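You operate a simulated robot arm through the tools that you are given. There is no shell and no other tool.

You are at the controls of a simulated robot arm. One attempt, no reset.

JOB
Put things in order on the worktop. At the end: the orange marker stands where the white clip stood; the brown cocoa tin (marked "COCOA DRINK") stands where the pink pectin pack (marked "JAM PECTIN") stood; the white clip stands where the brown cocoa tin stood; the pink pectin pack stands on top of the gherkin jar (marked "GHERKIN BRINE"); whatever was shut is shut again. Leave all else as you found it, and nothing knocked over.
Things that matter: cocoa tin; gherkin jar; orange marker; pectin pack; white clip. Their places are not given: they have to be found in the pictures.

The check looks at the end state, three seconds after you hand in, the way a careful person would. Anything else that was tipped, shoved, dropped, spilled or broken makes it a failure.

ROBOT AND FRAMES
A 7-joint arm with a two-finger gripper, fixed in place. Base frame: the origin is at the foot of the arm, x ahead of it, y to its left, z up; the work surface is at about z = 0. Units: mm, rad, N and s.
With the tool pointing down near the work surface it reaches from about 160 to 380 mm from the base axis. Its first joint turns from -1.257 to 1.257 rad. Payload 0.6 kg.
The TCP is the grasp point between the finger pads, 22 mm short of the fingertips. In the tool frame z runs along the fingers and y along their closing line. Largest opening 92 mm; the body of the gripper starts 65 mm behind the TCP.
Orientation is that of the tool frame in the base frame, as a unit quaternion [w, x, y, z]. With the fingers straight down and closing along the base's y, the tool's x points along the base's -x, its y along +y and its z along -z.

CONTROLS
- The arm moves only by the tool move_arm. Its argument "rows" is a list of rows, each a list of 3 entries, a list of its own where there are three numbers: the shift along the tool's x, y, z in mm, then the turn, a rotation vector about the tool's x, y, z in rad, then the opening in per cent of the stroke, from 0 (shut) to 100 (fully open). In form: [[[tx, ty, tz], [ax, ay, az], claw], ...]. A call has 1 to 20 rows; each row is the pose to reach, as a shift and turn from the pose commanded when the call began, along the tool's axes at that moment. Each row takes 0.2 s and may step no farther than 50 mm and 0.15 rad from the row before; otherwise, or with a gripper value out of range, the whole call is refused. Where a pose cannot be reached the arm comes as near as it can. A force on the tool above 40 N (or 10 N above the force at the start of the call, whichever is more), or a blocked arm, ends the call early, and 0.2 s more pass. Each finger halts on what it meets, pressing with about 23 N; the grip force reading is that of the motor and also rises with nothing between the fingers. The clock runs only during rows and for 0.2 s after the last one: add rows that repeat a pose to give the fingers time. The reply holds the time, the measured pose of the TCP, the force on the tool along the base axes, the opening and the grip force, in the units named above and with some noise, with the torque about the TCP (base axes, N m) and any sound that the robot's microphone picked up, and new pictures: "show" is both (left out), scene, wrist or none.
- Cameras (640 x 400 px; columns grow to the right, rows downward): "scene" is fixed at [69, -293.9, 394.7]; the picture's right is [0.54, -0.84, 0.00], its down [-0.56, -0.36, -0.75] and it looks along [0.63, 0.40, -0.67] (base axes); focal length 214 px, centre (320, 200). "wrist" rides on the gripper at [71, 19, -102] in the tool frame; the picture's right is [-0.26, 0.97, 0.00], its down [-0.75, -0.20, -0.62] and it looks along [-0.60, -0.16, 0.78] (tool axes); focal length 280 px, centre (320, 200).
- measure_at(camera, pixels): for up to 12 pixels [column, row] of the newest picture of that camera ("zoom" is the newest enlarged one), the place [x, y, z] in the base frame of the surface seen there, good to about 3 mm. No time passes.
- inspect(camera, box): a new picture of the part [left, top, right, bottom] of that camera's present view, enlarged. No time passes.
- finish_job(): hands the job in; it is judged then, once.

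Open the gripper and draw the arm clear of the work before you hand the job in, unless the task says otherwise.

The tools are called after ">>>" by a JSON object that holds its "fn" and its "kwargs". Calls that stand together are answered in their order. move_arm: Moves the arm, as the interface text tells. Its arguments: {"type":"object","properties":{"rows":{"type":"array","items":{"type":"array"}},"show":{"type":"string","enum":["both","scene","wrist","none"]}},"required":["rows"]} The other tools are called the same way: measure_at (camera, pixels) gives the place of the surface under pixels of a picture; inspect (camera, box) takes an enlarged picture of a part of a camera's view; finish_job () hands the job in.

At the start:

```text
t: 0.0
tcp_pos: [175.1, -177.5, 298.9]
ee_rot: [0.001, 0.001, 1.0, -0.001]
ft_force: [0.2, 0.0, 0.3]
wrist_torque: [-0.01, 0.0, 0.0]
opening: 92.0
finger_force: 0.1
```

scene: 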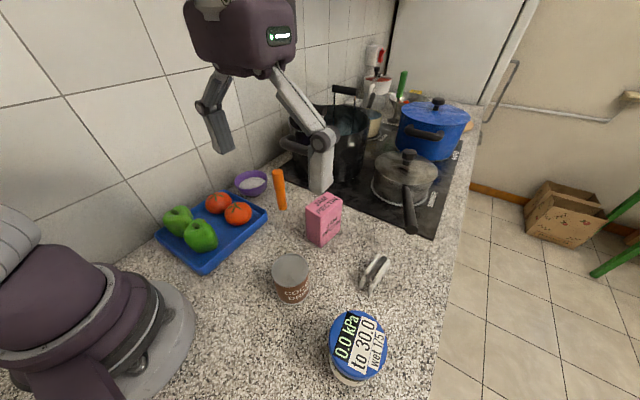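
wrist: 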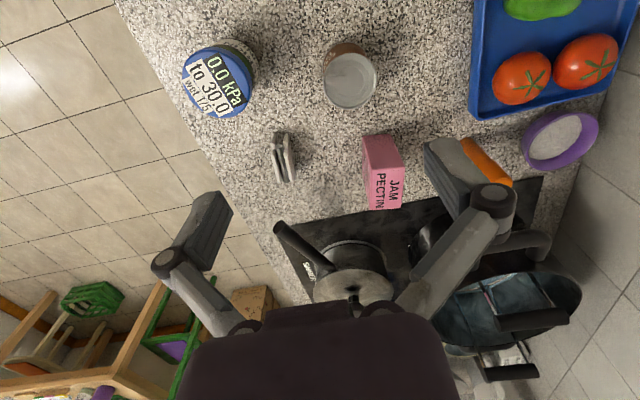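

The scene shows the cocoa tin near (291,277), the pink pack near (324,219), the clip near (374,272), the orange marker near (279,190), and a blue-lidded jar near (357,347) with text on its lid. I'll look closer at the lid and items.

>>> {"fn": "inspect", "kwargs": {"camera": "scene", "box": [300, 290, 420, 390]}}

>>> {"fn": "inspect", "kwargs": {"camera": "wrist", "box": [160, 20, 320, 120]}}

>>> {"fn": "inspect", "kwargs": {"camera": "scene", "box": [220, 150, 420, 310]}}

>>> {"fn": "inspect", "kwargs": {"camera": "scene", "box": [270, 40, 490, 240]}}

```text
4.00 times, centred on (360, 340) of scene
```

zoom: 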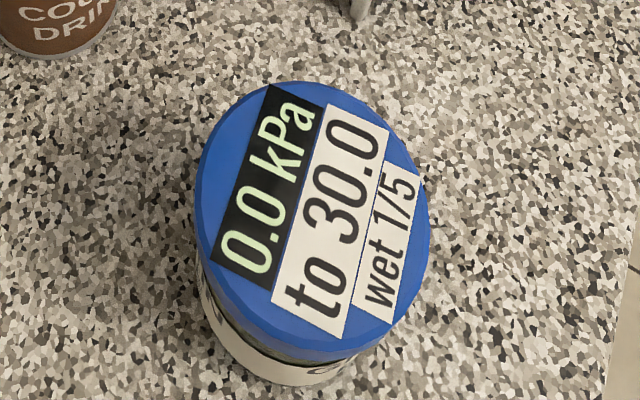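

```text
4.00 times, centred on (240, 70) of wrist
```

zoom: 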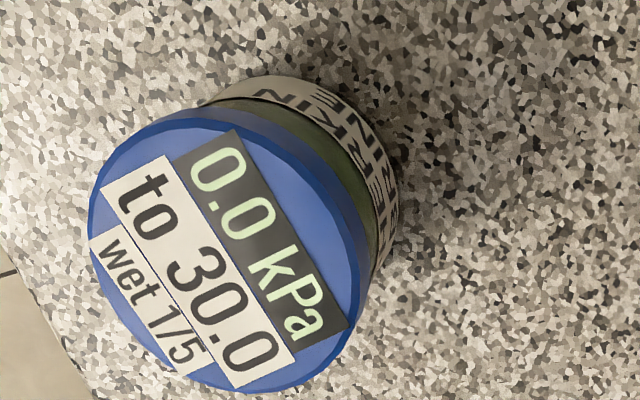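

```text
2.50 times, centred on (320, 230) of scene
```

zoom: 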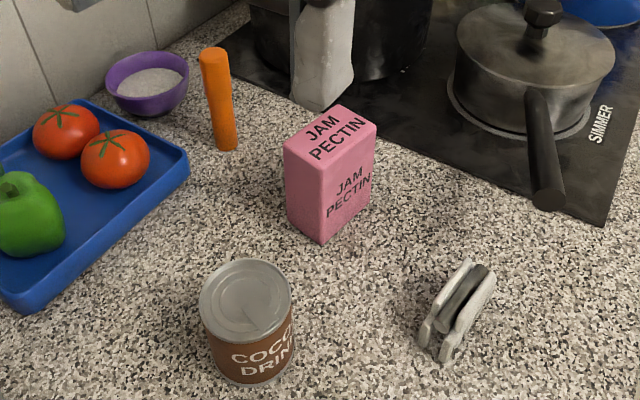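

```text
2.00 times, centred on (380, 140) of scene
```

zoom: 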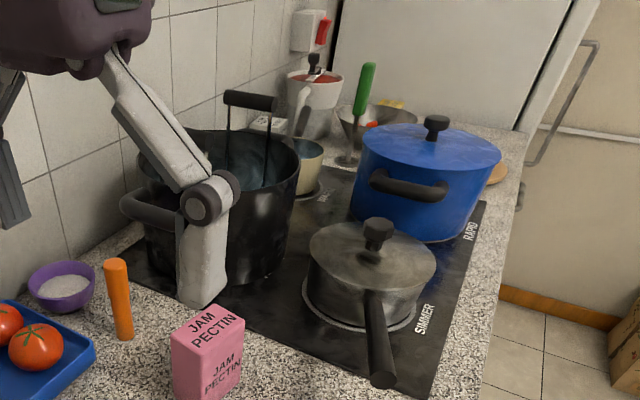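

The jar at (357,347) in the scene is the gherkin jar (label "GHERKIN BRINE" seen from the wrist); its lid carries a gauge "0.0 kPa to 30.0, wet 1/5", so I should set the pack down gently. Now I measure the objects.

>>> {"fn": "measure_at", "kwargs": {"camera": "scene", "pixels": [[291, 270], [290, 300], [357, 335], [335, 345], [380, 340], [355, 313], [365, 370], [325, 202], [308, 208], [342, 206], [322, 196], [322, 246]]}}

>>> {"fn": "measure_at", "kwargs": {"camera": "wrist", "pixels": [[350, 80], [324, 80], [376, 80], [350, 55], [350, 106], [213, 85], [185, 80], [243, 95], [210, 50], [365, 137], [395, 138], [385, 180]]}}

>>> {"fn": "measure_at", "kwargs": {"camera": "scene", "pixels": [[278, 172], [273, 175], [285, 173], [282, 208], [278, 207], [287, 206], [374, 262], [381, 257], [361, 287], [368, 291], [390, 263], [371, 275]]}}

```text
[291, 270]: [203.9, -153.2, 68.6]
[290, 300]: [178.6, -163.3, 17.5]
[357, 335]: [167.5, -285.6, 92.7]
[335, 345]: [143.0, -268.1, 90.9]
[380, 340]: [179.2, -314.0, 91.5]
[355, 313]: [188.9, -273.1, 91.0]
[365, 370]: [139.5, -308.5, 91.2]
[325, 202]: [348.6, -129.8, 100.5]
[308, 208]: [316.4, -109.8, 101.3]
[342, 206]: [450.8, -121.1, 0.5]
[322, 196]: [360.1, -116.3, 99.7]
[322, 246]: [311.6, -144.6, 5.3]
```

```text
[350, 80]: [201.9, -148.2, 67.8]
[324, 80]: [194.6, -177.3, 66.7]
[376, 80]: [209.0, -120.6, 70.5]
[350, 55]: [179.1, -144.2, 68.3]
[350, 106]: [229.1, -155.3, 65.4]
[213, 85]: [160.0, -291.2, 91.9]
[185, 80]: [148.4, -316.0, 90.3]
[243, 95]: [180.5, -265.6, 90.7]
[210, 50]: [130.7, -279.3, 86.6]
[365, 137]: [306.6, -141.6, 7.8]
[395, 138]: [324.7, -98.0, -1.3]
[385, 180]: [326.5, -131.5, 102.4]
```

```text
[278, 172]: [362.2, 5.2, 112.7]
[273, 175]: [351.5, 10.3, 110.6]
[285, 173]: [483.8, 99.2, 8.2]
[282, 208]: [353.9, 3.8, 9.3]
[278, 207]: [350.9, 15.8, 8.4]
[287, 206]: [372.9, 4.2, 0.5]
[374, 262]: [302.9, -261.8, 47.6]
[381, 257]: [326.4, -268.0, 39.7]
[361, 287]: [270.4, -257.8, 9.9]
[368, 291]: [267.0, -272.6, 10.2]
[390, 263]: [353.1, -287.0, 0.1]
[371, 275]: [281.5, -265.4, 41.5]
```

Tin top ≈(203,-150,68), jar lid ≈(162,-290,91), marker ≈(356,9), and the clip lies around (290,-265), near the reach limit. I zoom in on the clip and on the pack to get their exact outlines.

>>> {"fn": "inspect", "kwargs": {"camera": "wrist", "box": [244, 120, 324, 200]}}

>>> {"fn": "inspect", "kwargs": {"camera": "scene", "box": [340, 242, 404, 302]}}

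>>> {"fn": "inspect", "kwargs": {"camera": "wrist", "box": [340, 120, 440, 220]}}

```text
5.00 times, centred on (284, 160) of wrist
```

zoom: 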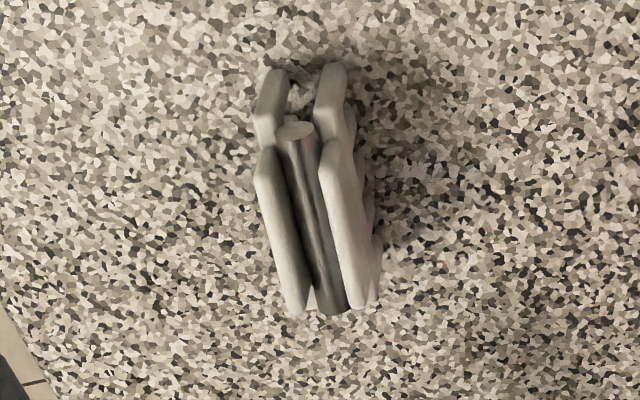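

```text
6.67 times, centred on (372, 272) of scene
```

zoom: 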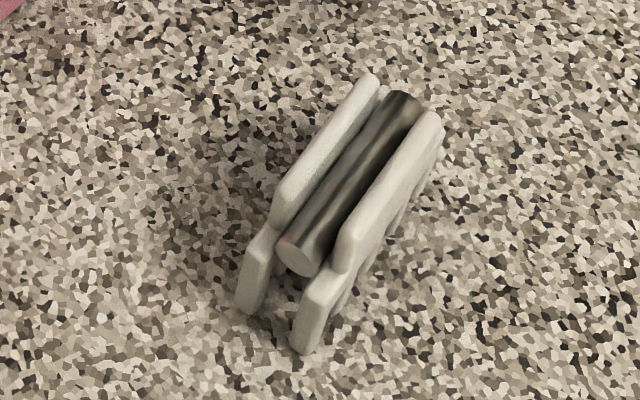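

```text
4.00 times, centred on (390, 170) of wrist
```

zoom: 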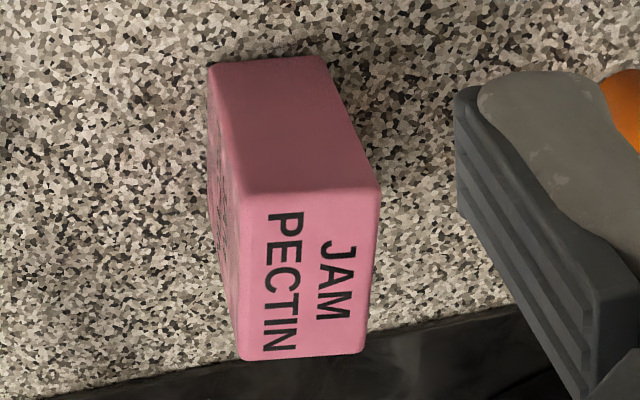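

The newest zoom shows the pack's top face with corners near (243,195), (376,190), (365,352), (243,357), and bottom edge near (212,68)-(322,60). I measure these, plus clip points on the wrist picture.

>>> {"fn": "measure_at", "kwargs": {"camera": "zoom", "pixels": [[248, 200], [372, 197], [360, 346], [248, 350], [306, 275], [216, 72], [320, 68], [225, 290], [240, 275]]}}

>>> {"fn": "measure_at", "kwargs": {"camera": "wrist", "pixels": [[274, 135], [286, 134], [273, 154], [278, 155], [286, 155], [280, 180], [284, 180], [292, 178], [274, 145], [288, 145]]}}

>>> {"fn": "measure_at", "kwargs": {"camera": "scene", "pixels": [[376, 253.5], [380, 257], [383, 260], [369, 272], [365, 286], [368, 293], [372, 278], [370, 291], [364, 282], [375, 265]]}}

```text
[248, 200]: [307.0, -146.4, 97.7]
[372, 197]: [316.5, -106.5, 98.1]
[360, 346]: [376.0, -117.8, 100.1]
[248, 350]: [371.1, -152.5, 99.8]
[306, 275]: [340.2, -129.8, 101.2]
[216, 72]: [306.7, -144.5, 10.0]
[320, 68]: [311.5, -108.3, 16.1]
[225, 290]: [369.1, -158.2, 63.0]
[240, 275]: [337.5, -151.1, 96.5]
```

```text
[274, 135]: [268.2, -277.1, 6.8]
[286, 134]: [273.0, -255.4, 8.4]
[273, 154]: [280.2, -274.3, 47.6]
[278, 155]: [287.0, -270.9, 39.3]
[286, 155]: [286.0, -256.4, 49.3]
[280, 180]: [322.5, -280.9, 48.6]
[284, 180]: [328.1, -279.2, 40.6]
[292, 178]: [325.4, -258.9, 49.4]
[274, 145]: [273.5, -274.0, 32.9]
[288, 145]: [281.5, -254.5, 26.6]
```

```text
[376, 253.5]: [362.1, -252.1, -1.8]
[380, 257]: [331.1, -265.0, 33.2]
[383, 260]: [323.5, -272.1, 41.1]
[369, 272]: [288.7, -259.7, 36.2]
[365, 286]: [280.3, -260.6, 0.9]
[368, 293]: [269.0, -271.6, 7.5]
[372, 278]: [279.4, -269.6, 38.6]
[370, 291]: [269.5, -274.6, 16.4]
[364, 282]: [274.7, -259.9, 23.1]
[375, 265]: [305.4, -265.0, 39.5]
```

The pack is about 65×40 mm, 101 tall, centred near (341,-130) with its long axis turned about −9° from x; the jar lid is at z≈91. I check the surroundings (saucepan handle end at (411,225), pot edges near the marker, robot display at (278,36)) before moving.

>>> {"fn": "measure_at", "kwargs": {"camera": "scene", "pixels": [[411, 228], [408, 200], [403, 155], [300, 150], [252, 180], [250, 195], [262, 215], [345, 120], [325, 180], [238, 205], [390, 190], [441, 240]]}}

>>> {"fn": "inspect", "kwargs": {"camera": "scene", "box": [250, 10, 310, 60]}}

>>> {"fn": "inspect", "kwargs": {"camera": "scene", "box": [260, 240, 330, 310]}}

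```text
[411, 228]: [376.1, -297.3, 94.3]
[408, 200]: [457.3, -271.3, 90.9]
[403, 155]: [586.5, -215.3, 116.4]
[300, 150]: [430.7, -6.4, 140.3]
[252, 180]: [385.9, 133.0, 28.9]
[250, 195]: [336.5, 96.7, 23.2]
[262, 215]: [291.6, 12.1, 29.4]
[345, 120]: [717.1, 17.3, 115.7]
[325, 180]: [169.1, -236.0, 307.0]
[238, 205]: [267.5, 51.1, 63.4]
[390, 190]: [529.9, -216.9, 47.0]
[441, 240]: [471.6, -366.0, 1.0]
```

```text
8.00 times, centred on (280, 35) of scene
```

zoom: 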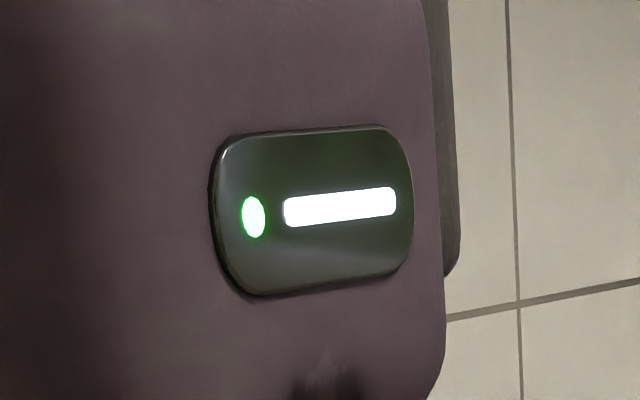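

```text
5.71 times, centred on (295, 275) of scene
```

zoom: 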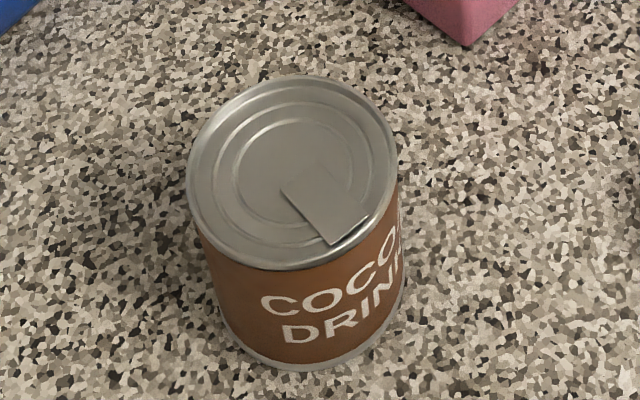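

Saucepan handle end is at (376,-297,94), clear of the pack. The path is free, so I move above the pack to about (341,-130,190), turning 0.15 rad to match its long axis.

>>> {"fn": "move_arm", "kwargs": {"rows": [[[-20.7, 5.9, 13.6], [0, 0, 0.02], 100], [[-41.5, 11.9, 27.2], [0, 0, 0.04], 100], [[-62.2, 17.8, 40.8], [0, 0, 0.06], 100], [[-83, 23.7, 54.4], [0, 0, 0.08], 100], [[-103.7, 29.7, 68], [0, 0, 0.1], 100], [[-124.4, 35.6, 81.7], [0, 0, 0.12], 100], [[-145.2, 41.6, 95.3], [0, 0, 0.14], 100], [[-165.9, 47.5, 108.9], [0, 0, 0.15], 100], [[-165.9, 47.5, 108.9], [0, 0, 0.15], 100]], "show": "both"}}

```text
t: 2.0
tcp_pos: [339.8, -127.9, 189.5]
ee_rot: [-0.001, 0.075, 0.997, 0.0]
ft_force: [0.0, -0.6, -0.1]
wrist_torque: [0.0, 0.01, -0.01]
opening: 92.0
finger_force: 0.1
```

scene: 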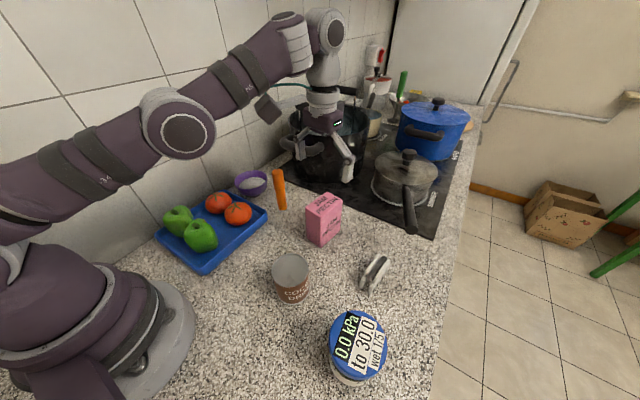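
wrist: 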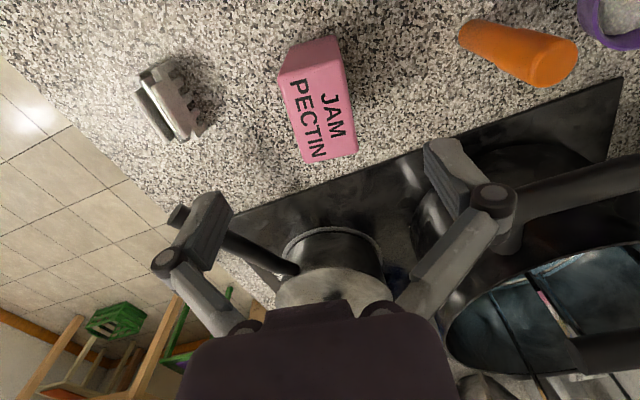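

The arm arrived at (340,-128,190) with the pack now at about (320,100) in the wrist view. I zoom in to measure its corners more exactly.

>>> {"fn": "inspect", "kwargs": {"camera": "wrist", "box": [260, 20, 380, 180]}}

>>> {"fn": "measure_at", "kwargs": {"camera": "wrist", "pixels": [[283, 78], [341, 67], [354, 150], [306, 159], [320, 112], [282, 72], [335, 38], [293, 48], [286, 60], [338, 50]]}}

```text
2.50 times, centred on (320, 100) of wrist
```

zoom: 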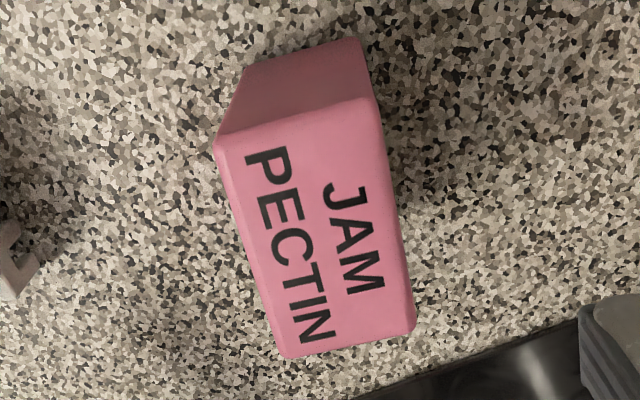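

```text
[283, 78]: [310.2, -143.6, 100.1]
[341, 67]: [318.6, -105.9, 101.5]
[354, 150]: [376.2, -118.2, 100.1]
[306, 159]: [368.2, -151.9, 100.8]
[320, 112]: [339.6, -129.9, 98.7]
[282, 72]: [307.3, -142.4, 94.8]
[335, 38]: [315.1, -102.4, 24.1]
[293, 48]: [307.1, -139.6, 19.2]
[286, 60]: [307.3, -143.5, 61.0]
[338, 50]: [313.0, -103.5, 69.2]
```

Refined pack centre is ≈(342,-130) with long axis at about −12°. I turn a further 0.05 rad and go straight down to z≈65 with the fingers open, then look before closing.

>>> {"fn": "move_arm", "kwargs": {"rows": [[[-1, 0, 15], [0, 0, 0.02], 100], [[-2, -0.5, 33], [0, 0, 0.04], 100], [[-2.1, -0.7, 51], [0, 0, 0.05], 100], [[-2.1, -0.7, 69], [0, 0, 0.05], 100], [[-2.1, -0.7, 87], [0, 0, 0.05], 100], [[-2.1, -0.7, 105], [0, 0, 0.05], 100], [[-2.1, -0.7, 118], [0, 0, 0.05], 100], [[-2.1, -0.7, 125], [0, 0, 0.05], 100], [[-2.1, -0.7, 125], [0, 0, 0.05], 100]], "show": "both"}}

```text
t: 4.0
tcp_pos: [342.4, -130.6, 65.1]
ee_rot: [0.0, 0.1, 0.995, -0.001]
ft_force: [-0.1, -0.5, -0.4]
wrist_torque: [-0.01, -0.03, 0.0]
opening: 92.0
finger_force: 0.0
```

scene: 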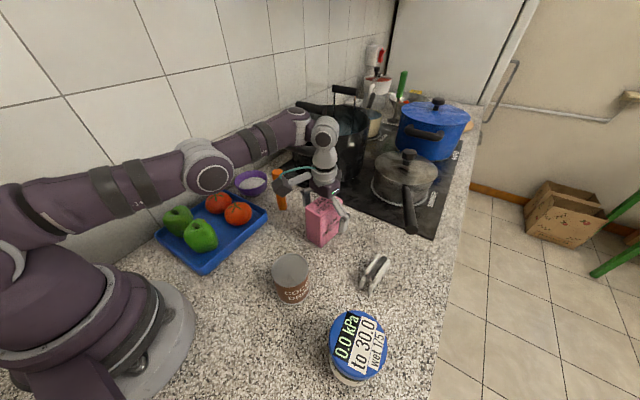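
wrist: 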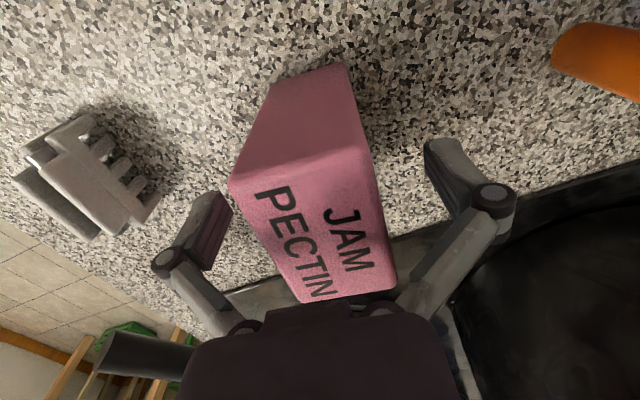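

Fingers straddle the pack; in the wrist view the left finger (215,225) looks closer to the pack than the right (440,165), so I measure to check centring before closing.

>>> {"fn": "measure_at", "kwargs": {"camera": "wrist", "pixels": [[233, 188], [362, 150], [390, 285], [305, 297], [225, 205], [428, 150], [345, 75], [275, 88], [265, 240], [376, 215], [255, 120], [356, 110]]}}

```text
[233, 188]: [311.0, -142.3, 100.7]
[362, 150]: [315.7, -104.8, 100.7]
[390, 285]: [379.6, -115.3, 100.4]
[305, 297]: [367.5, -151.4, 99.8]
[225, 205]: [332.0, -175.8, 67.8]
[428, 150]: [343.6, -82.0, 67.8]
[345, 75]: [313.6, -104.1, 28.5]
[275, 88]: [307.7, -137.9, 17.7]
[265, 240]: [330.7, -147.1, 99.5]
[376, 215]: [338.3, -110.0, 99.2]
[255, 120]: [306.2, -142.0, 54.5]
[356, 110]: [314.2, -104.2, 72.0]
```

Finger pads at y −176 and −82 average −129, matching the pack's mid-plane (−128.5), so it is centred. I close the gripper in place.

>>> {"fn": "move_arm", "kwargs": {"rows": [[[0, 0, 0], [0, 0, 0], 70], [[0, 0, 0], [0, 0, 0], 50], [[0, 0, 0], [0, 0, 0], 30], [[0, 0, 0], [0, 0, 0], 30], [[0, 0, 0], [0, 0, 0], 30], [[0, 0, 0], [0, 0, 0], 30]], "show": "wrist"}}

```text
t: 5.4
tcp_pos: [343.4, -131.0, 65.1]
ee_rot: [0.0, 0.1, 0.995, 0.0]
ft_force: [-0.9, -0.3, 5.8]
wrist_torque: [-0.03, 0.06, 0.04]
opening: 44.6
finger_force: 22.7
```

wrist: 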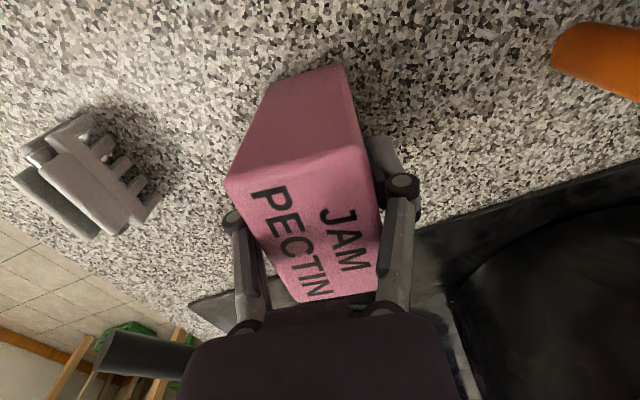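

The pack is gripped at 44.6 mm opening with 22.7 N. Before lifting, I measure the jar lid rim points in an enlarged scene view to get its centre.

>>> {"fn": "inspect", "kwargs": {"camera": "scene", "box": [310, 295, 406, 395]}}

```text
4.00 times, centred on (358, 345) of scene
```

zoom: 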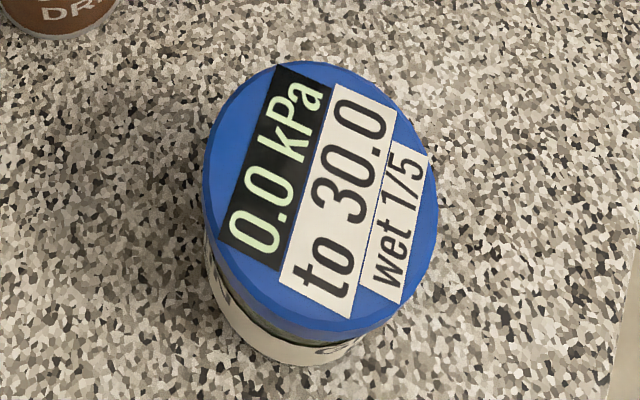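

The lid's rim in this zoom spans roughly (208,190) to (434,210) and (310,66) to (340,325). I measure points just inside the rim.

>>> {"fn": "measure_at", "kwargs": {"camera": "zoom", "pixels": [[213, 190], [430, 215], [300, 70], [340, 322], [250, 100], [395, 110], [250, 275], [400, 290], [320, 195], [230, 290], [350, 345], [260, 340]]}}

```text
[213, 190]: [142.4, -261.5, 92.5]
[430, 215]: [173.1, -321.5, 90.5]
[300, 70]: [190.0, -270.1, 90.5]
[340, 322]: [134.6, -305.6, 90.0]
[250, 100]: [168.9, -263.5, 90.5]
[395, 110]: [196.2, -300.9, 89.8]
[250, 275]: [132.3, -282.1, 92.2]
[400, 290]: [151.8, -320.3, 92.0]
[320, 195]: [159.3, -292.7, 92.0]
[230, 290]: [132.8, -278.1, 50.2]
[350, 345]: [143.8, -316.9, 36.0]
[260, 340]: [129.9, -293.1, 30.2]
```

Lid centre works out at ≈(161.5,-290.5), diameter ≈68, top z≈91. I now lift the pack straight up by 120 mm.

>>> {"fn": "move_arm", "kwargs": {"rows": [[[0, 0, -4], [0, 0, 0], 30], [[0, 0, -15], [0, 0, 0], 30], [[0, 0, -32], [0, 0, 0], 30], [[0, 0, -50], [0, 0, 0], 30], [[0, 0, -68], [0, 0, 0], 30], [[0, 0, -86], [0, 0, 0], 30], [[0, 0, -104], [0, 0, 0], 30], [[0, 0, -120], [0, 0, 0], 30], [[0, 0, -120], [0, 0, 0], 30]], "show": "both"}}

```text
t: 7.4
tcp_pos: [340.8, -130.0, 185.3]
ee_rot: [0.0, 0.1, 0.995, -0.001]
ft_force: [0.1, -0.9, -0.3]
wrist_torque: [-0.02, -0.01, 0.01]
opening: 44.4
finger_force: 22.8
```

scene: 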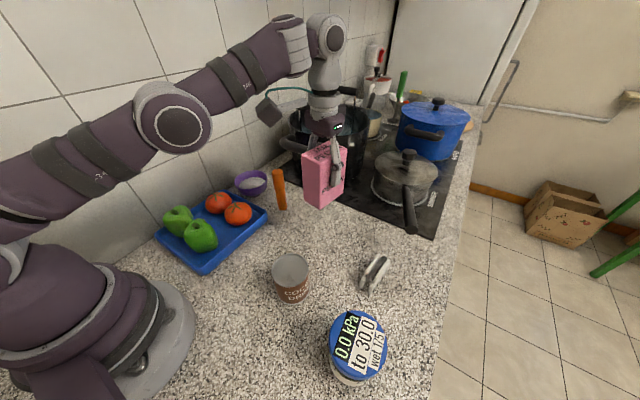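
wrist: 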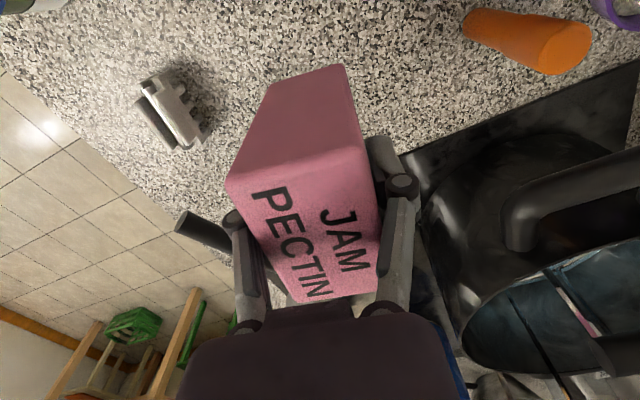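

The pack is lifted cleanly and hangs level. I carry it across above the jar at (161.5,-290.5), keeping the height.

>>> {"fn": "move_arm", "kwargs": {"rows": [[[8, -10, 0], [0, 0, 0], 30], [[20, -26, 0], [0, 0, 0], 30], [[33, -43, 0], [0, 0, 0], 30], [[46, -60, 0], [0, 0, 0], 30], [[59, -77, 0], [0, 0, 0], 30], [[72, -94, 0], [0, 0, 0], 30], [[85, -112, 0], [0, 0, 0], 30], [[98, -129, 0], [0, 0, 0], 30], [[111, -146, 0], [0, 0, 0], 30], [[123, -163, 0], [0, 0, 0], 30], [[135, -178, 0], [0, 0, 0], 30], [[142, -188, 0], [0, 0, 0], 30], [[146, -192.7, 0], [0, 0, 0], 30], [[146, -192.7, 0], [0, 0, 0], 30]], "show": "both"}}

```text
t: 10.4
tcp_pos: [161.1, -290.1, 186.0]
ee_rot: [-0.001, 0.101, 0.995, -0.001]
ft_force: [0.9, 0.1, -0.3]
wrist_torque: [0.01, 0.0, 0.01]
opening: 44.7
finger_force: 22.6
```

scene: 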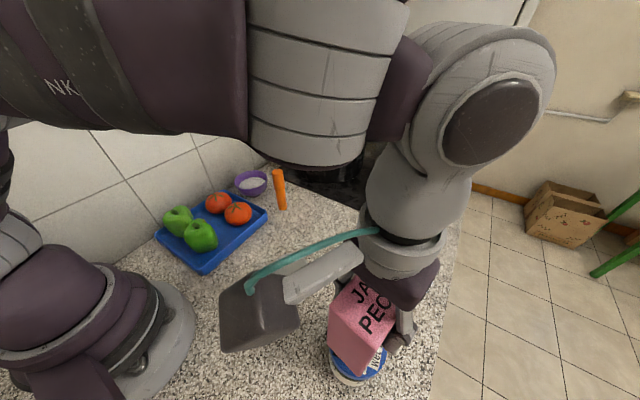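
wrist: 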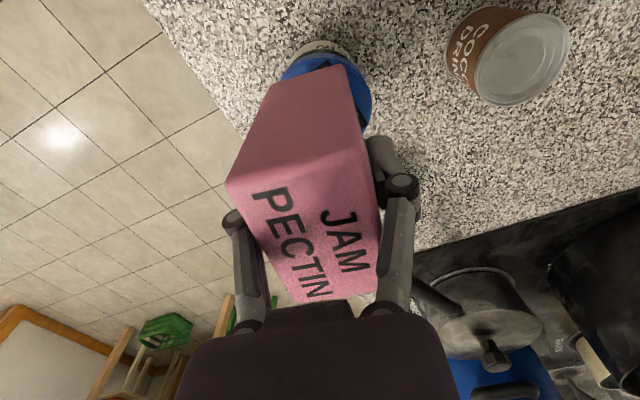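

The pack is now over the jar (its bottom at about (360,360) in the scene, lid just below). Before lowering I measure the camera block hanging at (260,315) so I can plan a pack orientation that leaves room for the later clip pick.

>>> {"fn": "measure_at", "kwargs": {"camera": "scene", "pixels": [[226, 292], [280, 285], [224, 348], [295, 340], [298, 310], [260, 320], [285, 300], [342, 372], [372, 375], [332, 345], [335, 320]]}}

>>> {"fn": "measure_at", "kwargs": {"camera": "wrist", "pixels": [[290, 75], [360, 120], [365, 85], [315, 62], [320, 40], [470, 15], [520, 60]]}}

```text
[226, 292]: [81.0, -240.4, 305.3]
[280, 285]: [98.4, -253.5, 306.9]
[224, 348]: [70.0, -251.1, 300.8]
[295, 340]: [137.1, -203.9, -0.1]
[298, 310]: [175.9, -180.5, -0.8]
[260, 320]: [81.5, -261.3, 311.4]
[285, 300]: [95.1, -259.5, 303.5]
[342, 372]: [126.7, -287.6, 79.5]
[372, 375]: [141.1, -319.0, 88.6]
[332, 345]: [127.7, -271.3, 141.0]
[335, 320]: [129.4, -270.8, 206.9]
```

```text
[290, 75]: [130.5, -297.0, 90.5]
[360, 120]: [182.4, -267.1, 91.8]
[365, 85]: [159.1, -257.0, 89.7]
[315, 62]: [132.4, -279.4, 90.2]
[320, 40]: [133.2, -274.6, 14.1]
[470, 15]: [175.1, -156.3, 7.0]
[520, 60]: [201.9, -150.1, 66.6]
```

The block is only ~40 mm in size. I turn the pack by 0.55 rad about the vertical over the jar so that its narrow side faces the clip's area, then check.

>>> {"fn": "move_arm", "kwargs": {"rows": [[[0, 0, 0], [0, 0, 0.06], 30], [[0, 0, 0], [0, 0, 0.14], 30], [[0, 0, 0], [0, 0, 0.22], 30], [[0, 0, 0], [0, 0, 0.3], 30], [[0, 0, 0], [0, 0, 0.38], 30], [[0, 0, 0], [0, 0, 0.46], 30], [[0, 0, 0], [0, 0, 0.52], 30], [[0, 0, 0], [0, 0, 0.55], 30], [[0, 0, 0], [0, 0, 0.55], 30]], "show": "both"}}

```text
t: 12.4
tcp_pos: [161.8, -289.7, 186.9]
ee_rot: [0.0, 0.367, 0.93, -0.001]
ft_force: [0.0, -0.5, -0.7]
wrist_torque: [-0.05, -0.01, 0.0]
opening: 44.6
finger_force: 23.3
```

scene: 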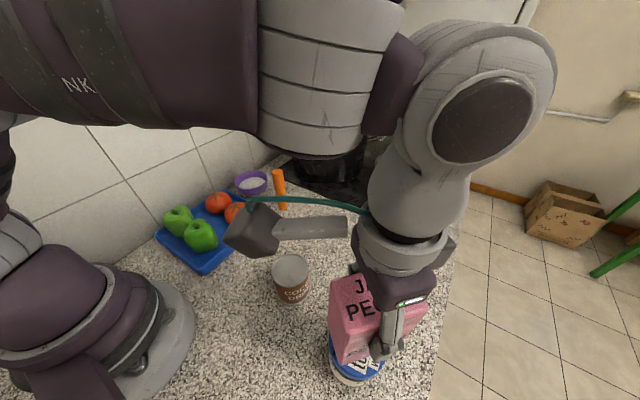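
wrist: 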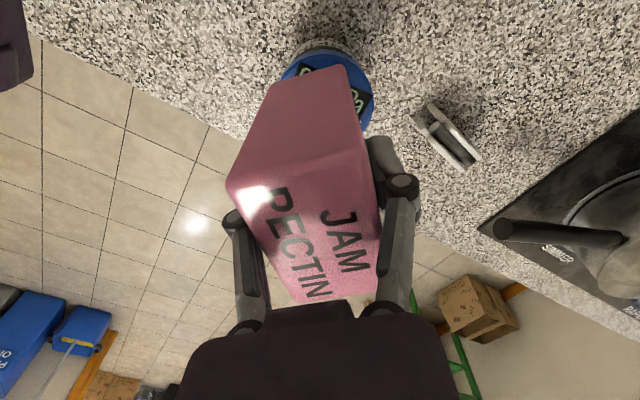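

The pack's narrow side now faces the clip area. I lower it slowly by 24 mm, to within about 5 mm of the lid.

>>> {"fn": "move_arm", "kwargs": {"rows": [[[0, 0, 4], [0, 0, 0], 30], [[0, 0, 9], [0, 0, 0], 30], [[0, 0, 14], [0, 0, 0], 30], [[0, 0, 19], [0, 0, 0], 30], [[0, 0, 22], [0, 0, 0], 30], [[0, 0, 24], [0, 0, 0], 30], [[0, 0, 24], [0, 0, 0], 30]], "show": "both"}}

>>> {"fn": "inspect", "kwargs": {"camera": "scene", "box": [300, 260, 460, 400]}}

```text
t: 14.0
tcp_pos: [161.1, -289.6, 162.0]
ee_rot: [-0.001, 0.366, 0.931, -0.001]
ft_force: [-0.5, 0.4, -1.6]
wrist_torque: [-0.02, 0.02, -0.01]
opening: 44.3
finger_force: 23.0
```

scene: 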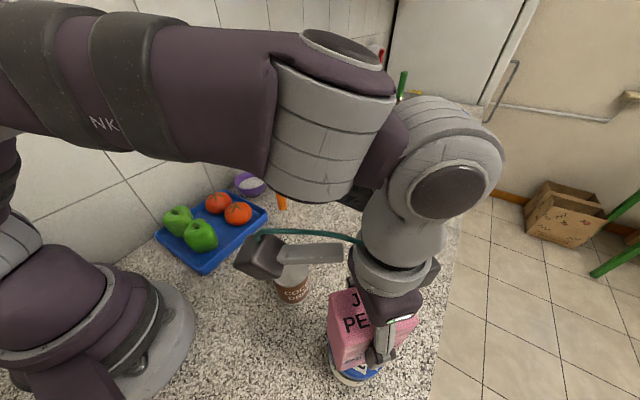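
wrist: 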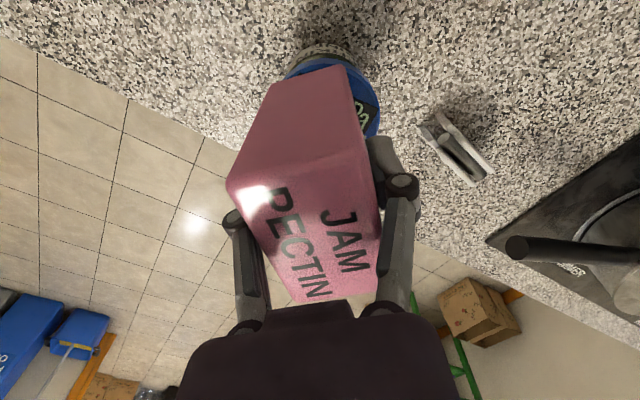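

```text
2.86 times, centred on (380, 330) of scene
```

zoom: 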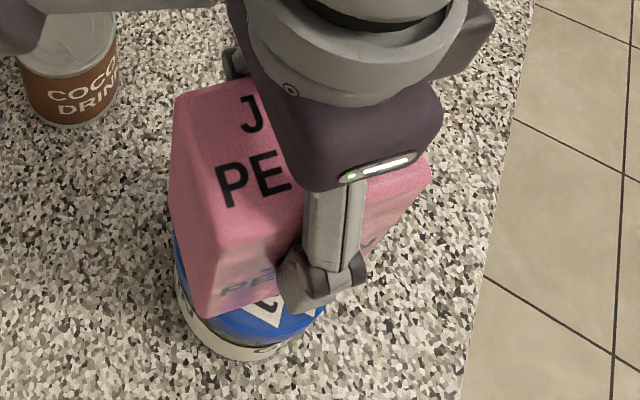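

Pack sits just above the lid; I measure its lower corner (205,310 in zoom) and lid edge to confirm the gap and centring.

>>> {"fn": "measure_at", "kwargs": {"camera": "zoom", "pixels": [[206, 308], [222, 238], [180, 100], [172, 200], [250, 300], [230, 330], [300, 318], [178, 250], [425, 180]]}}

>>> {"fn": "measure_at", "kwargs": {"camera": "wrist", "pixels": [[345, 75], [275, 88], [362, 150], [233, 188], [300, 70], [370, 110], [310, 66], [375, 120]]}}

```text
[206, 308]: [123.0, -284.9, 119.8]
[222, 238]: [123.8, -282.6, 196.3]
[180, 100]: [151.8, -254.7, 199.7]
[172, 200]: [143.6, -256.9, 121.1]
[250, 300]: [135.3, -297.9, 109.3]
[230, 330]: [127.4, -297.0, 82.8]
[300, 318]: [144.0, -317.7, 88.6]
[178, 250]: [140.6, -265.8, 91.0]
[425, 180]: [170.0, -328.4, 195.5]
```

```text
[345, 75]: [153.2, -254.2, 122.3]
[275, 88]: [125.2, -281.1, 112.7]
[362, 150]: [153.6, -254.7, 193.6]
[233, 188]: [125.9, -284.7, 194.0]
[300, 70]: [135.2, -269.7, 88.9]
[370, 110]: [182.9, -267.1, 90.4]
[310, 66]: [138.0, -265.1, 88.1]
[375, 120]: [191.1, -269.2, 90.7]
```

The pack's bottom is about 5 mm above the lid and centred on (161.5,-291). I lower by 3.5 mm in small steps and read the force.

>>> {"fn": "move_arm", "kwargs": {"rows": [[[0, 0, 1], [0, 0, 0], 30], [[0, 0, 2], [0, 0, 0], 30], [[0, 0, 3], [0, 0, 0], 30], [[0, 0, 3.5], [0, 0, 0], 30], [[0, 0, 3.5], [0, 0, 0], 30]], "show": "none"}}

```text
t: 15.2
tcp_pos: [161.6, -289.2, 157.8]
ee_rot: [-0.001, 0.366, 0.93, 0.0]
ft_force: [0.2, -0.6, -2.2]
wrist_torque: [0.01, -0.02, -0.03]
opening: 44.5
finger_force: 23.3
```

No contact yet (fz ≈ −2 N). I lower another 1 mm and read again.

>>> {"fn": "move_arm", "kwargs": {"rows": [[[0, 0, 0.5], [0, 0, 0], 30], [[0, 0, 1], [0, 0, 0], 30], [[0, 0, 1], [0, 0, 0], 30]], "show": "scene"}}

>>> {"fn": "inspect", "kwargs": {"camera": "scene", "box": [310, 320, 410, 400]}}

```text
t: 16.0
tcp_pos: [161.5, -288.8, 155.1]
ee_rot: [0.0, 0.367, 0.93, -0.001]
ft_force: [-0.9, 1.2, -1.1]
wrist_torque: [-0.01, 0.01, 0.0]
opening: 44.6
finger_force: 23.1
```

scene: 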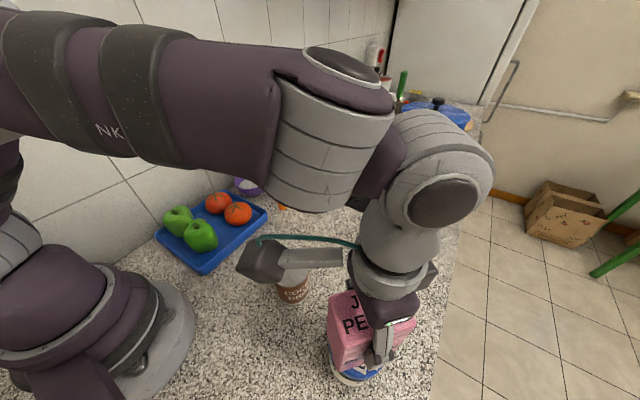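

```text
5.00 times, centred on (360, 360) of scene
```

zoom: 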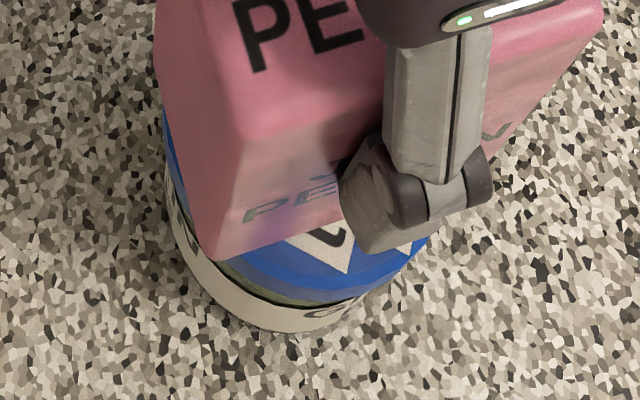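

Still no clear contact force (fz ≈ −1 N). I continue lowering by another 1 mm.

>>> {"fn": "move_arm", "kwargs": {"rows": [[[0, 0, 0.5], [0, 0, 0], 30], [[0, 0, 1], [0, 0, 0], 30], [[0, 0, 1], [0, 0, 0], 30]], "show": "none"}}

```text
t: 16.8
tcp_pos: [161.5, -289.8, 154.7]
ee_rot: [-0.001, 0.366, 0.931, -0.001]
ft_force: [-0.1, -0.1, -1.8]
wrist_torque: [0.04, -0.01, -0.01]
opening: 44.3
finger_force: 22.8
```

Force unchanged at about −2 N, so the pack is still hanging; lower 1 mm more.

>>> {"fn": "move_arm", "kwargs": {"rows": [[[0, 0, 0.5], [0, 0, 0], 30], [[0, 0, 1], [0, 0, 0], 30], [[0, 0, 1], [0, 0, 0], 30]], "show": "none"}}

```text
t: 17.6
tcp_pos: [160.8, -289.9, 155.0]
ee_rot: [0.0, 0.366, 0.931, -0.001]
ft_force: [-1.4, -1.4, 18.9]
wrist_torque: [-0.06, -0.01, 0.04]
opening: 44.6
finger_force: 23.1
```

Contact: fz jumped to about 19 N. I back off 0.6 mm to relieve the force before letting go.

>>> {"fn": "move_arm", "kwargs": {"rows": [[[0, 0, -0.3], [0, 0, 0], 30], [[0, 0, -0.6], [0, 0, 0], 30], [[0, 0, -0.6], [0, 0, 0], 30]], "show": "none"}}

```text
t: 18.4
tcp_pos: [161.3, -289.4, 154.8]
ee_rot: [0.0, 0.366, 0.931, -0.001]
ft_force: [-0.9, -1.6, 3.1]
wrist_torque: [-0.16, -0.07, -0.02]
opening: 44.5
finger_force: 22.6
```

The load is down to ~3 N, so the pack rests lightly on the lid. I open the fingers gradually.

>>> {"fn": "move_arm", "kwargs": {"rows": [[[0, 0, 0], [0, 0, 0], 47], [[0, 0, 0], [0, 0, 0], 50], [[0, 0, 0], [0, 0, 0], 55], [[0, 0, 0], [0, 0, 0], 62], [[0, 0, 0], [0, 0, 0], 70], [[0, 0, 0], [0, 0, 0], 78], [[0, 0, 0], [0, 0, 0], 78]], "show": "both"}}

```text
t: 20.0
tcp_pos: [160.6, -290.1, 155.1]
ee_rot: [0.0, 0.367, 0.93, -0.001]
ft_force: [-0.1, 0.2, 0.0]
wrist_torque: [0.04, 0.02, -0.01]
opening: 71.8
finger_force: 0.0
```

scene: 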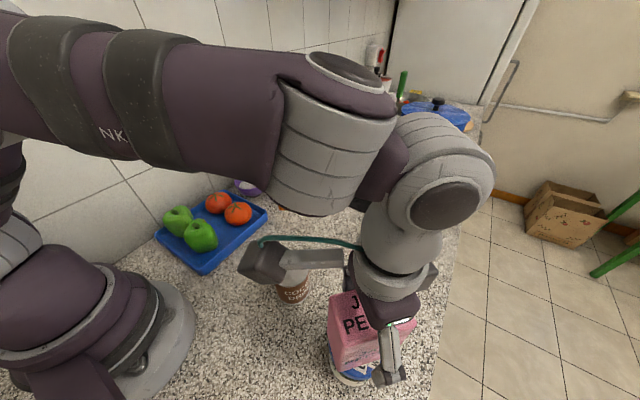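
wrist: 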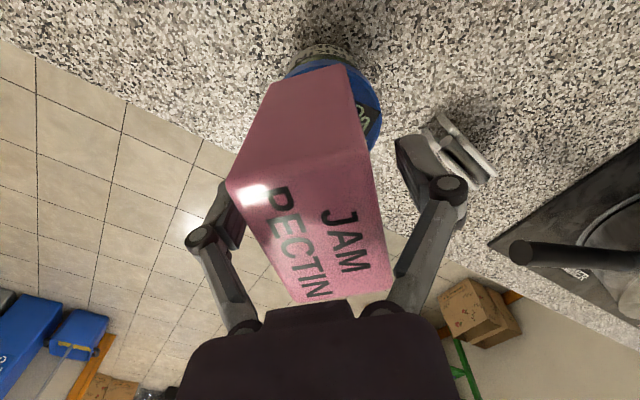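

Released cleanly; both fingers are clear of the pack in the wrist view. I rise straight up 95 mm.

>>> {"fn": "move_arm", "kwargs": {"rows": [[[0, 0, -5], [0, 0, 0], 78], [[0, 0, -15], [0, 0, 0], 78], [[0, 0, -30], [0, 0, 0], 78], [[0, 0, -47], [0, 0, 0], 80], [[0, 0, -65], [0, 0, 0], 85], [[0, 0, -82], [0, 0, 0], 100], [[0, 0, -95], [0, 0, 0], 100], [[0, 0, -95], [0, 0, 0], 100]], "show": "both"}}

```text
t: 21.8
tcp_pos: [162.5, -290.1, 252.2]
ee_rot: [0.0, 0.367, 0.93, -0.001]
ft_force: [-0.5, -0.4, -0.8]
wrist_torque: [-0.01, -0.02, 0.0]
opening: 92.0
finger_force: 0.1
```

scene: 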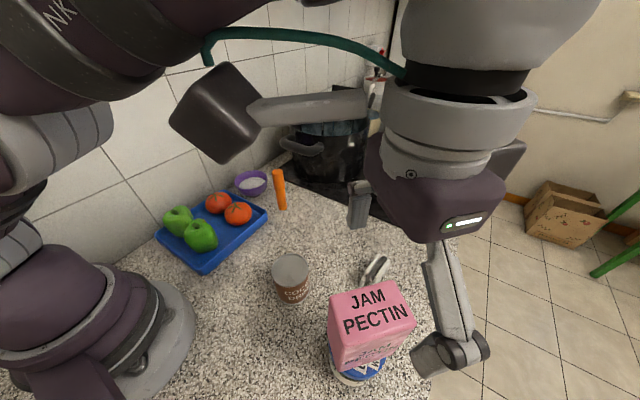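
wrist: 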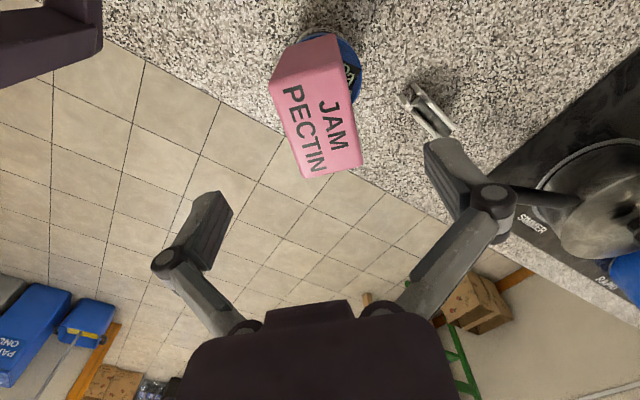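

Pack stands upright on the jar. Next the tin: I zoom in on it in the scene to fix its rim centre, and re-check the clip and marker.

>>> {"fn": "inspect", "kwargs": {"camera": "scene", "box": [256, 240, 328, 312]}}

```text
5.56 times, centred on (292, 276) of scene
```

zoom: 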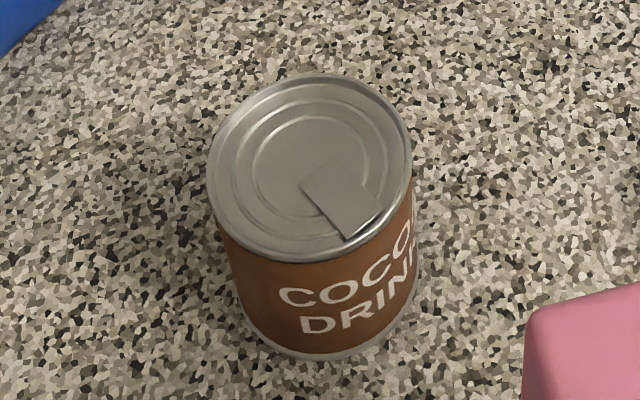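

The tin's rim in the zoom spans left (210,170), right (411,160), top (310,75), bottom (310,262). I measure points just inside it.

>>> {"fn": "measure_at", "kwargs": {"camera": "zoom", "pixels": [[214, 172], [407, 160], [315, 78], [306, 258], [240, 110], [385, 225], [370, 95], [240, 230], [310, 165], [230, 290], [300, 350], [415, 280]]}}

>>> {"fn": "measure_at", "kwargs": {"camera": "scene", "pixels": [[278, 172], [283, 207], [374, 262], [366, 272], [382, 260]]}}

```text
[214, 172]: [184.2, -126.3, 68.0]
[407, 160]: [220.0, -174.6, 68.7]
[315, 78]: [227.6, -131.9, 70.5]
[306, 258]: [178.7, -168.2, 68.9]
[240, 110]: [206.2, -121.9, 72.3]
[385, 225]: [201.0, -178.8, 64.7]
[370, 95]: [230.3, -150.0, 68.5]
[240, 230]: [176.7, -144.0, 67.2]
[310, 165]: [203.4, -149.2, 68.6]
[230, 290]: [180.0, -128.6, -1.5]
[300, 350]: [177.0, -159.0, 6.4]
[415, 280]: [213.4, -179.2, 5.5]
```

```text
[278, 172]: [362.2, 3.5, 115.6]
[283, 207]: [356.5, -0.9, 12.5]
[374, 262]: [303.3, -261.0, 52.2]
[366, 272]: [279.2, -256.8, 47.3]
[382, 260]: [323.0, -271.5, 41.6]
```

Tin centre is ≈(203,-149.7), diameter ≈60, top 68. I move over it at height, then descend to z≈110 and look.

>>> {"fn": "move_arm", "kwargs": {"rows": [[[6, 12, 0], [0, 0, 0], 100], [[16, 32, 0], [0, 0, 0], 100], [[27, 54, 0], [0, 0, 0], 100], [[38, 76, 0], [0, 0, 0], 100], [[49, 98, 0], [0, 0, 0], 100], [[58, 117, 10], [0, 0, 0], 100], [[65.1, 130.7, 30], [0, 0, 0], 100], [[65.1, 130.7, 55], [0, 0, 0], 100], [[65.1, 130.7, 80], [0, 0, 0], 100], [[65.1, 130.7, 105], [0, 0, 0], 100], [[65.1, 130.7, 125], [0, 0, 0], 100], [[65.1, 130.7, 140], [0, 0, 0], 100], [[65.1, 130.7, 140], [0, 0, 0], 100]], "show": "both"}}

```text
t: 24.6
tcp_pos: [201.9, -149.7, 109.5]
ee_rot: [-0.001, 0.366, 0.931, -0.001]
ft_force: [-0.1, 0.1, 0.1]
wrist_torque: [0.02, -0.01, -0.01]
opening: 91.9
finger_force: 0.1
```

scene: 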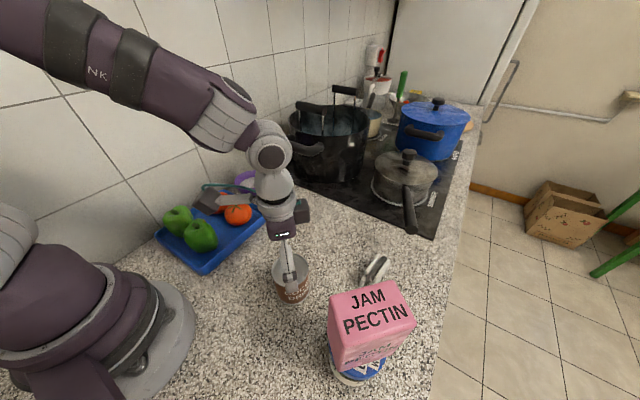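
wrist: 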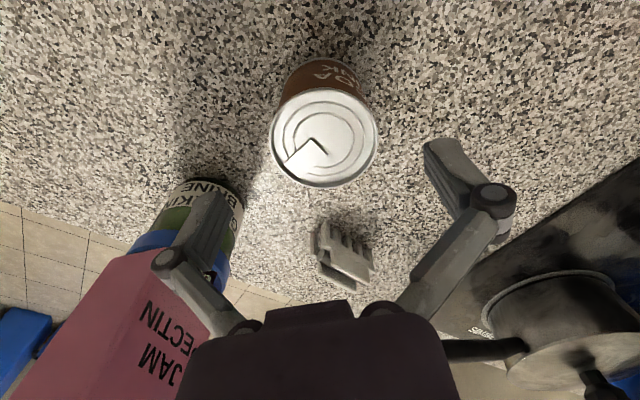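

The tin is centred below; the fingers straddle it. Before lowering, I check where the tray and peppers are relative to the camera block (it will come to about (163,-88,140)).

>>> {"fn": "measure_at", "kwargs": {"camera": "scene", "pixels": [[203, 272], [200, 235], [206, 248], [175, 220], [238, 214], [265, 222], [160, 240]]}}

>>> {"fn": "measure_at", "kwargs": {"camera": "wrist", "pixels": [[275, 140], [373, 140], [325, 92], [325, 184], [322, 138], [215, 225], [445, 165]]}}

```text
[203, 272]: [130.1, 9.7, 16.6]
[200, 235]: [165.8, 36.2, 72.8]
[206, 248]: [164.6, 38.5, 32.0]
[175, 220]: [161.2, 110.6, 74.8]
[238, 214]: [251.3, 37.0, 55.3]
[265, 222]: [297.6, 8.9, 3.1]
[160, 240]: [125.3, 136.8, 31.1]
```

```text
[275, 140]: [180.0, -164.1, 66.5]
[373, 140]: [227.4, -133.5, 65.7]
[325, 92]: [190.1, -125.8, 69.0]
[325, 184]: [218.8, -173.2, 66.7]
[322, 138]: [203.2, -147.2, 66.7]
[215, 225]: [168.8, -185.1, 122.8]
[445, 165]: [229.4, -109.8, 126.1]
```

Tray edge is at y≥10, well clear. Tin centre ≈(204,-149.3). I lower 70 mm to z≈40 with the fingers open.

>>> {"fn": "move_arm", "kwargs": {"rows": [[[-0.5, 1, 12], [0, 0, 0], 100], [[-0.5, 1, 26], [0, 0, 0], 100], [[-0.5, 1, 40], [0, 0, 0], 100], [[-0.5, 1, 54], [0, 0, 0], 100], [[-0.5, 1, 65], [0, 0, 0], 100], [[-0.5, 1, 70], [0, 0, 0], 100], [[-0.5, 1, 70], [0, 0, 0], 100]], "show": "both"}}

```text
t: 26.2
tcp_pos: [203.8, -148.4, 39.8]
ee_rot: [-0.001, 0.366, 0.931, -0.001]
ft_force: [-1.5, -0.2, -0.1]
wrist_torque: [-0.01, 0.02, -0.01]
opening: 91.7
finger_force: 0.0
```

scene: 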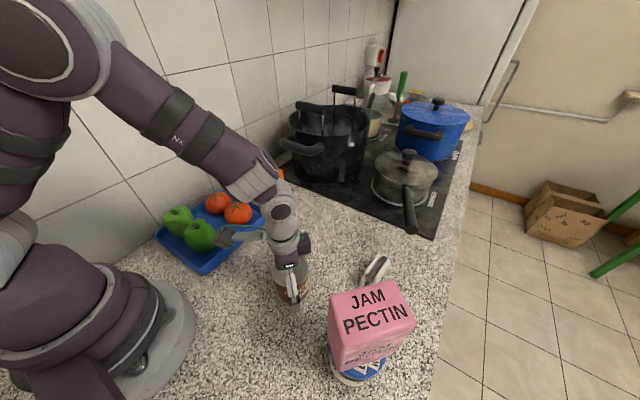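
wrist: 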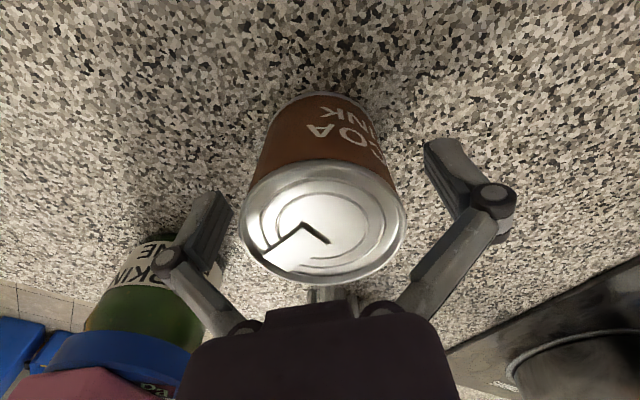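

Tin is centred between the fingers (rim from 240 to 405 px). I close on it gradually.

>>> {"fn": "move_arm", "kwargs": {"rows": [[[0, 0, 0], [0, 0, 0], 85], [[0, 0, 0], [0, 0, 0], 72], [[0, 0, 0], [0, 0, 0], 60], [[0, 0, 0], [0, 0, 0], 50], [[0, 0, 0], [0, 0, 0], 50], [[0, 0, 0], [0, 0, 0], 50]], "show": "wrist"}}

```text
t: 27.6
tcp_pos: [203.9, -149.4, 40.8]
ee_rot: [0.0, 0.367, 0.93, 0.0]
ft_force: [0.0, 2.4, 9.1]
wrist_torque: [0.08, 0.02, -0.01]
opening: 60.8
finger_force: 22.6
```

wrist: 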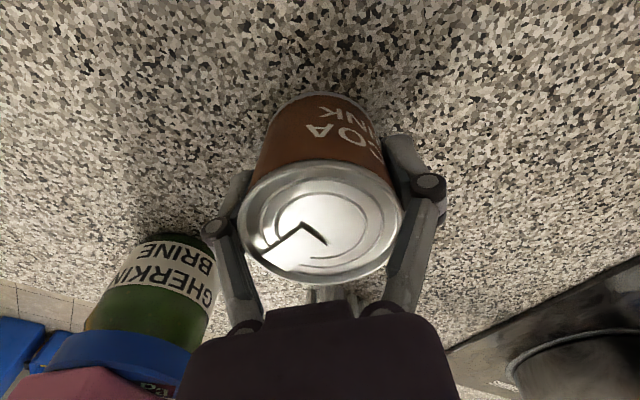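

Tin gripped at 60.8 mm. I lift it 60 mm.

>>> {"fn": "move_arm", "kwargs": {"rows": [[[0, 0, -3], [0, 0, 0], 50], [[0, 0, -10], [0, 0, 0], 50], [[0, 0, -22], [0, 0, 0], 50], [[0, 0, -36], [0, 0, 0], 50], [[0, 0, -50], [0, 0, 0], 50], [[0, 0, -60], [0, 0, 0], 50], [[0, 0, -60], [0, 0, 0], 50]], "show": "both"}}

```text
t: 29.2
tcp_pos: [203.8, -149.6, 100.0]
ee_rot: [-0.001, 0.366, 0.931, -0.001]
ft_force: [0.5, -1.1, -2.9]
wrist_torque: [-0.02, -0.04, 0.02]
opening: 60.7
finger_force: 22.6
```

scene: 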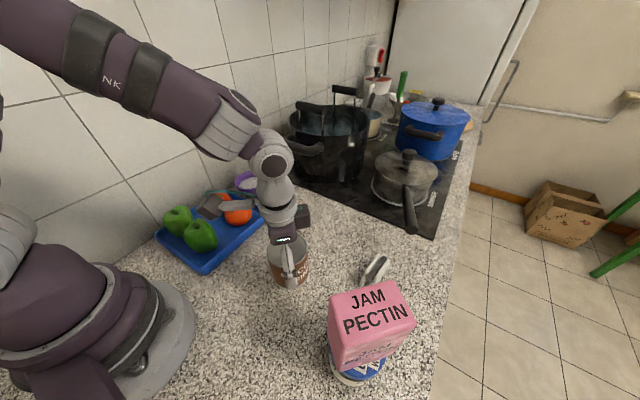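
wrist: 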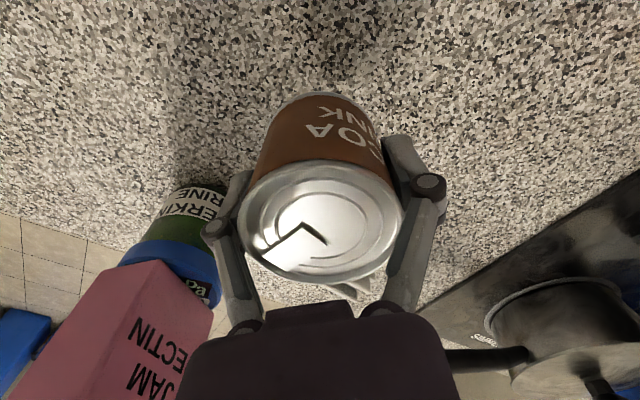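

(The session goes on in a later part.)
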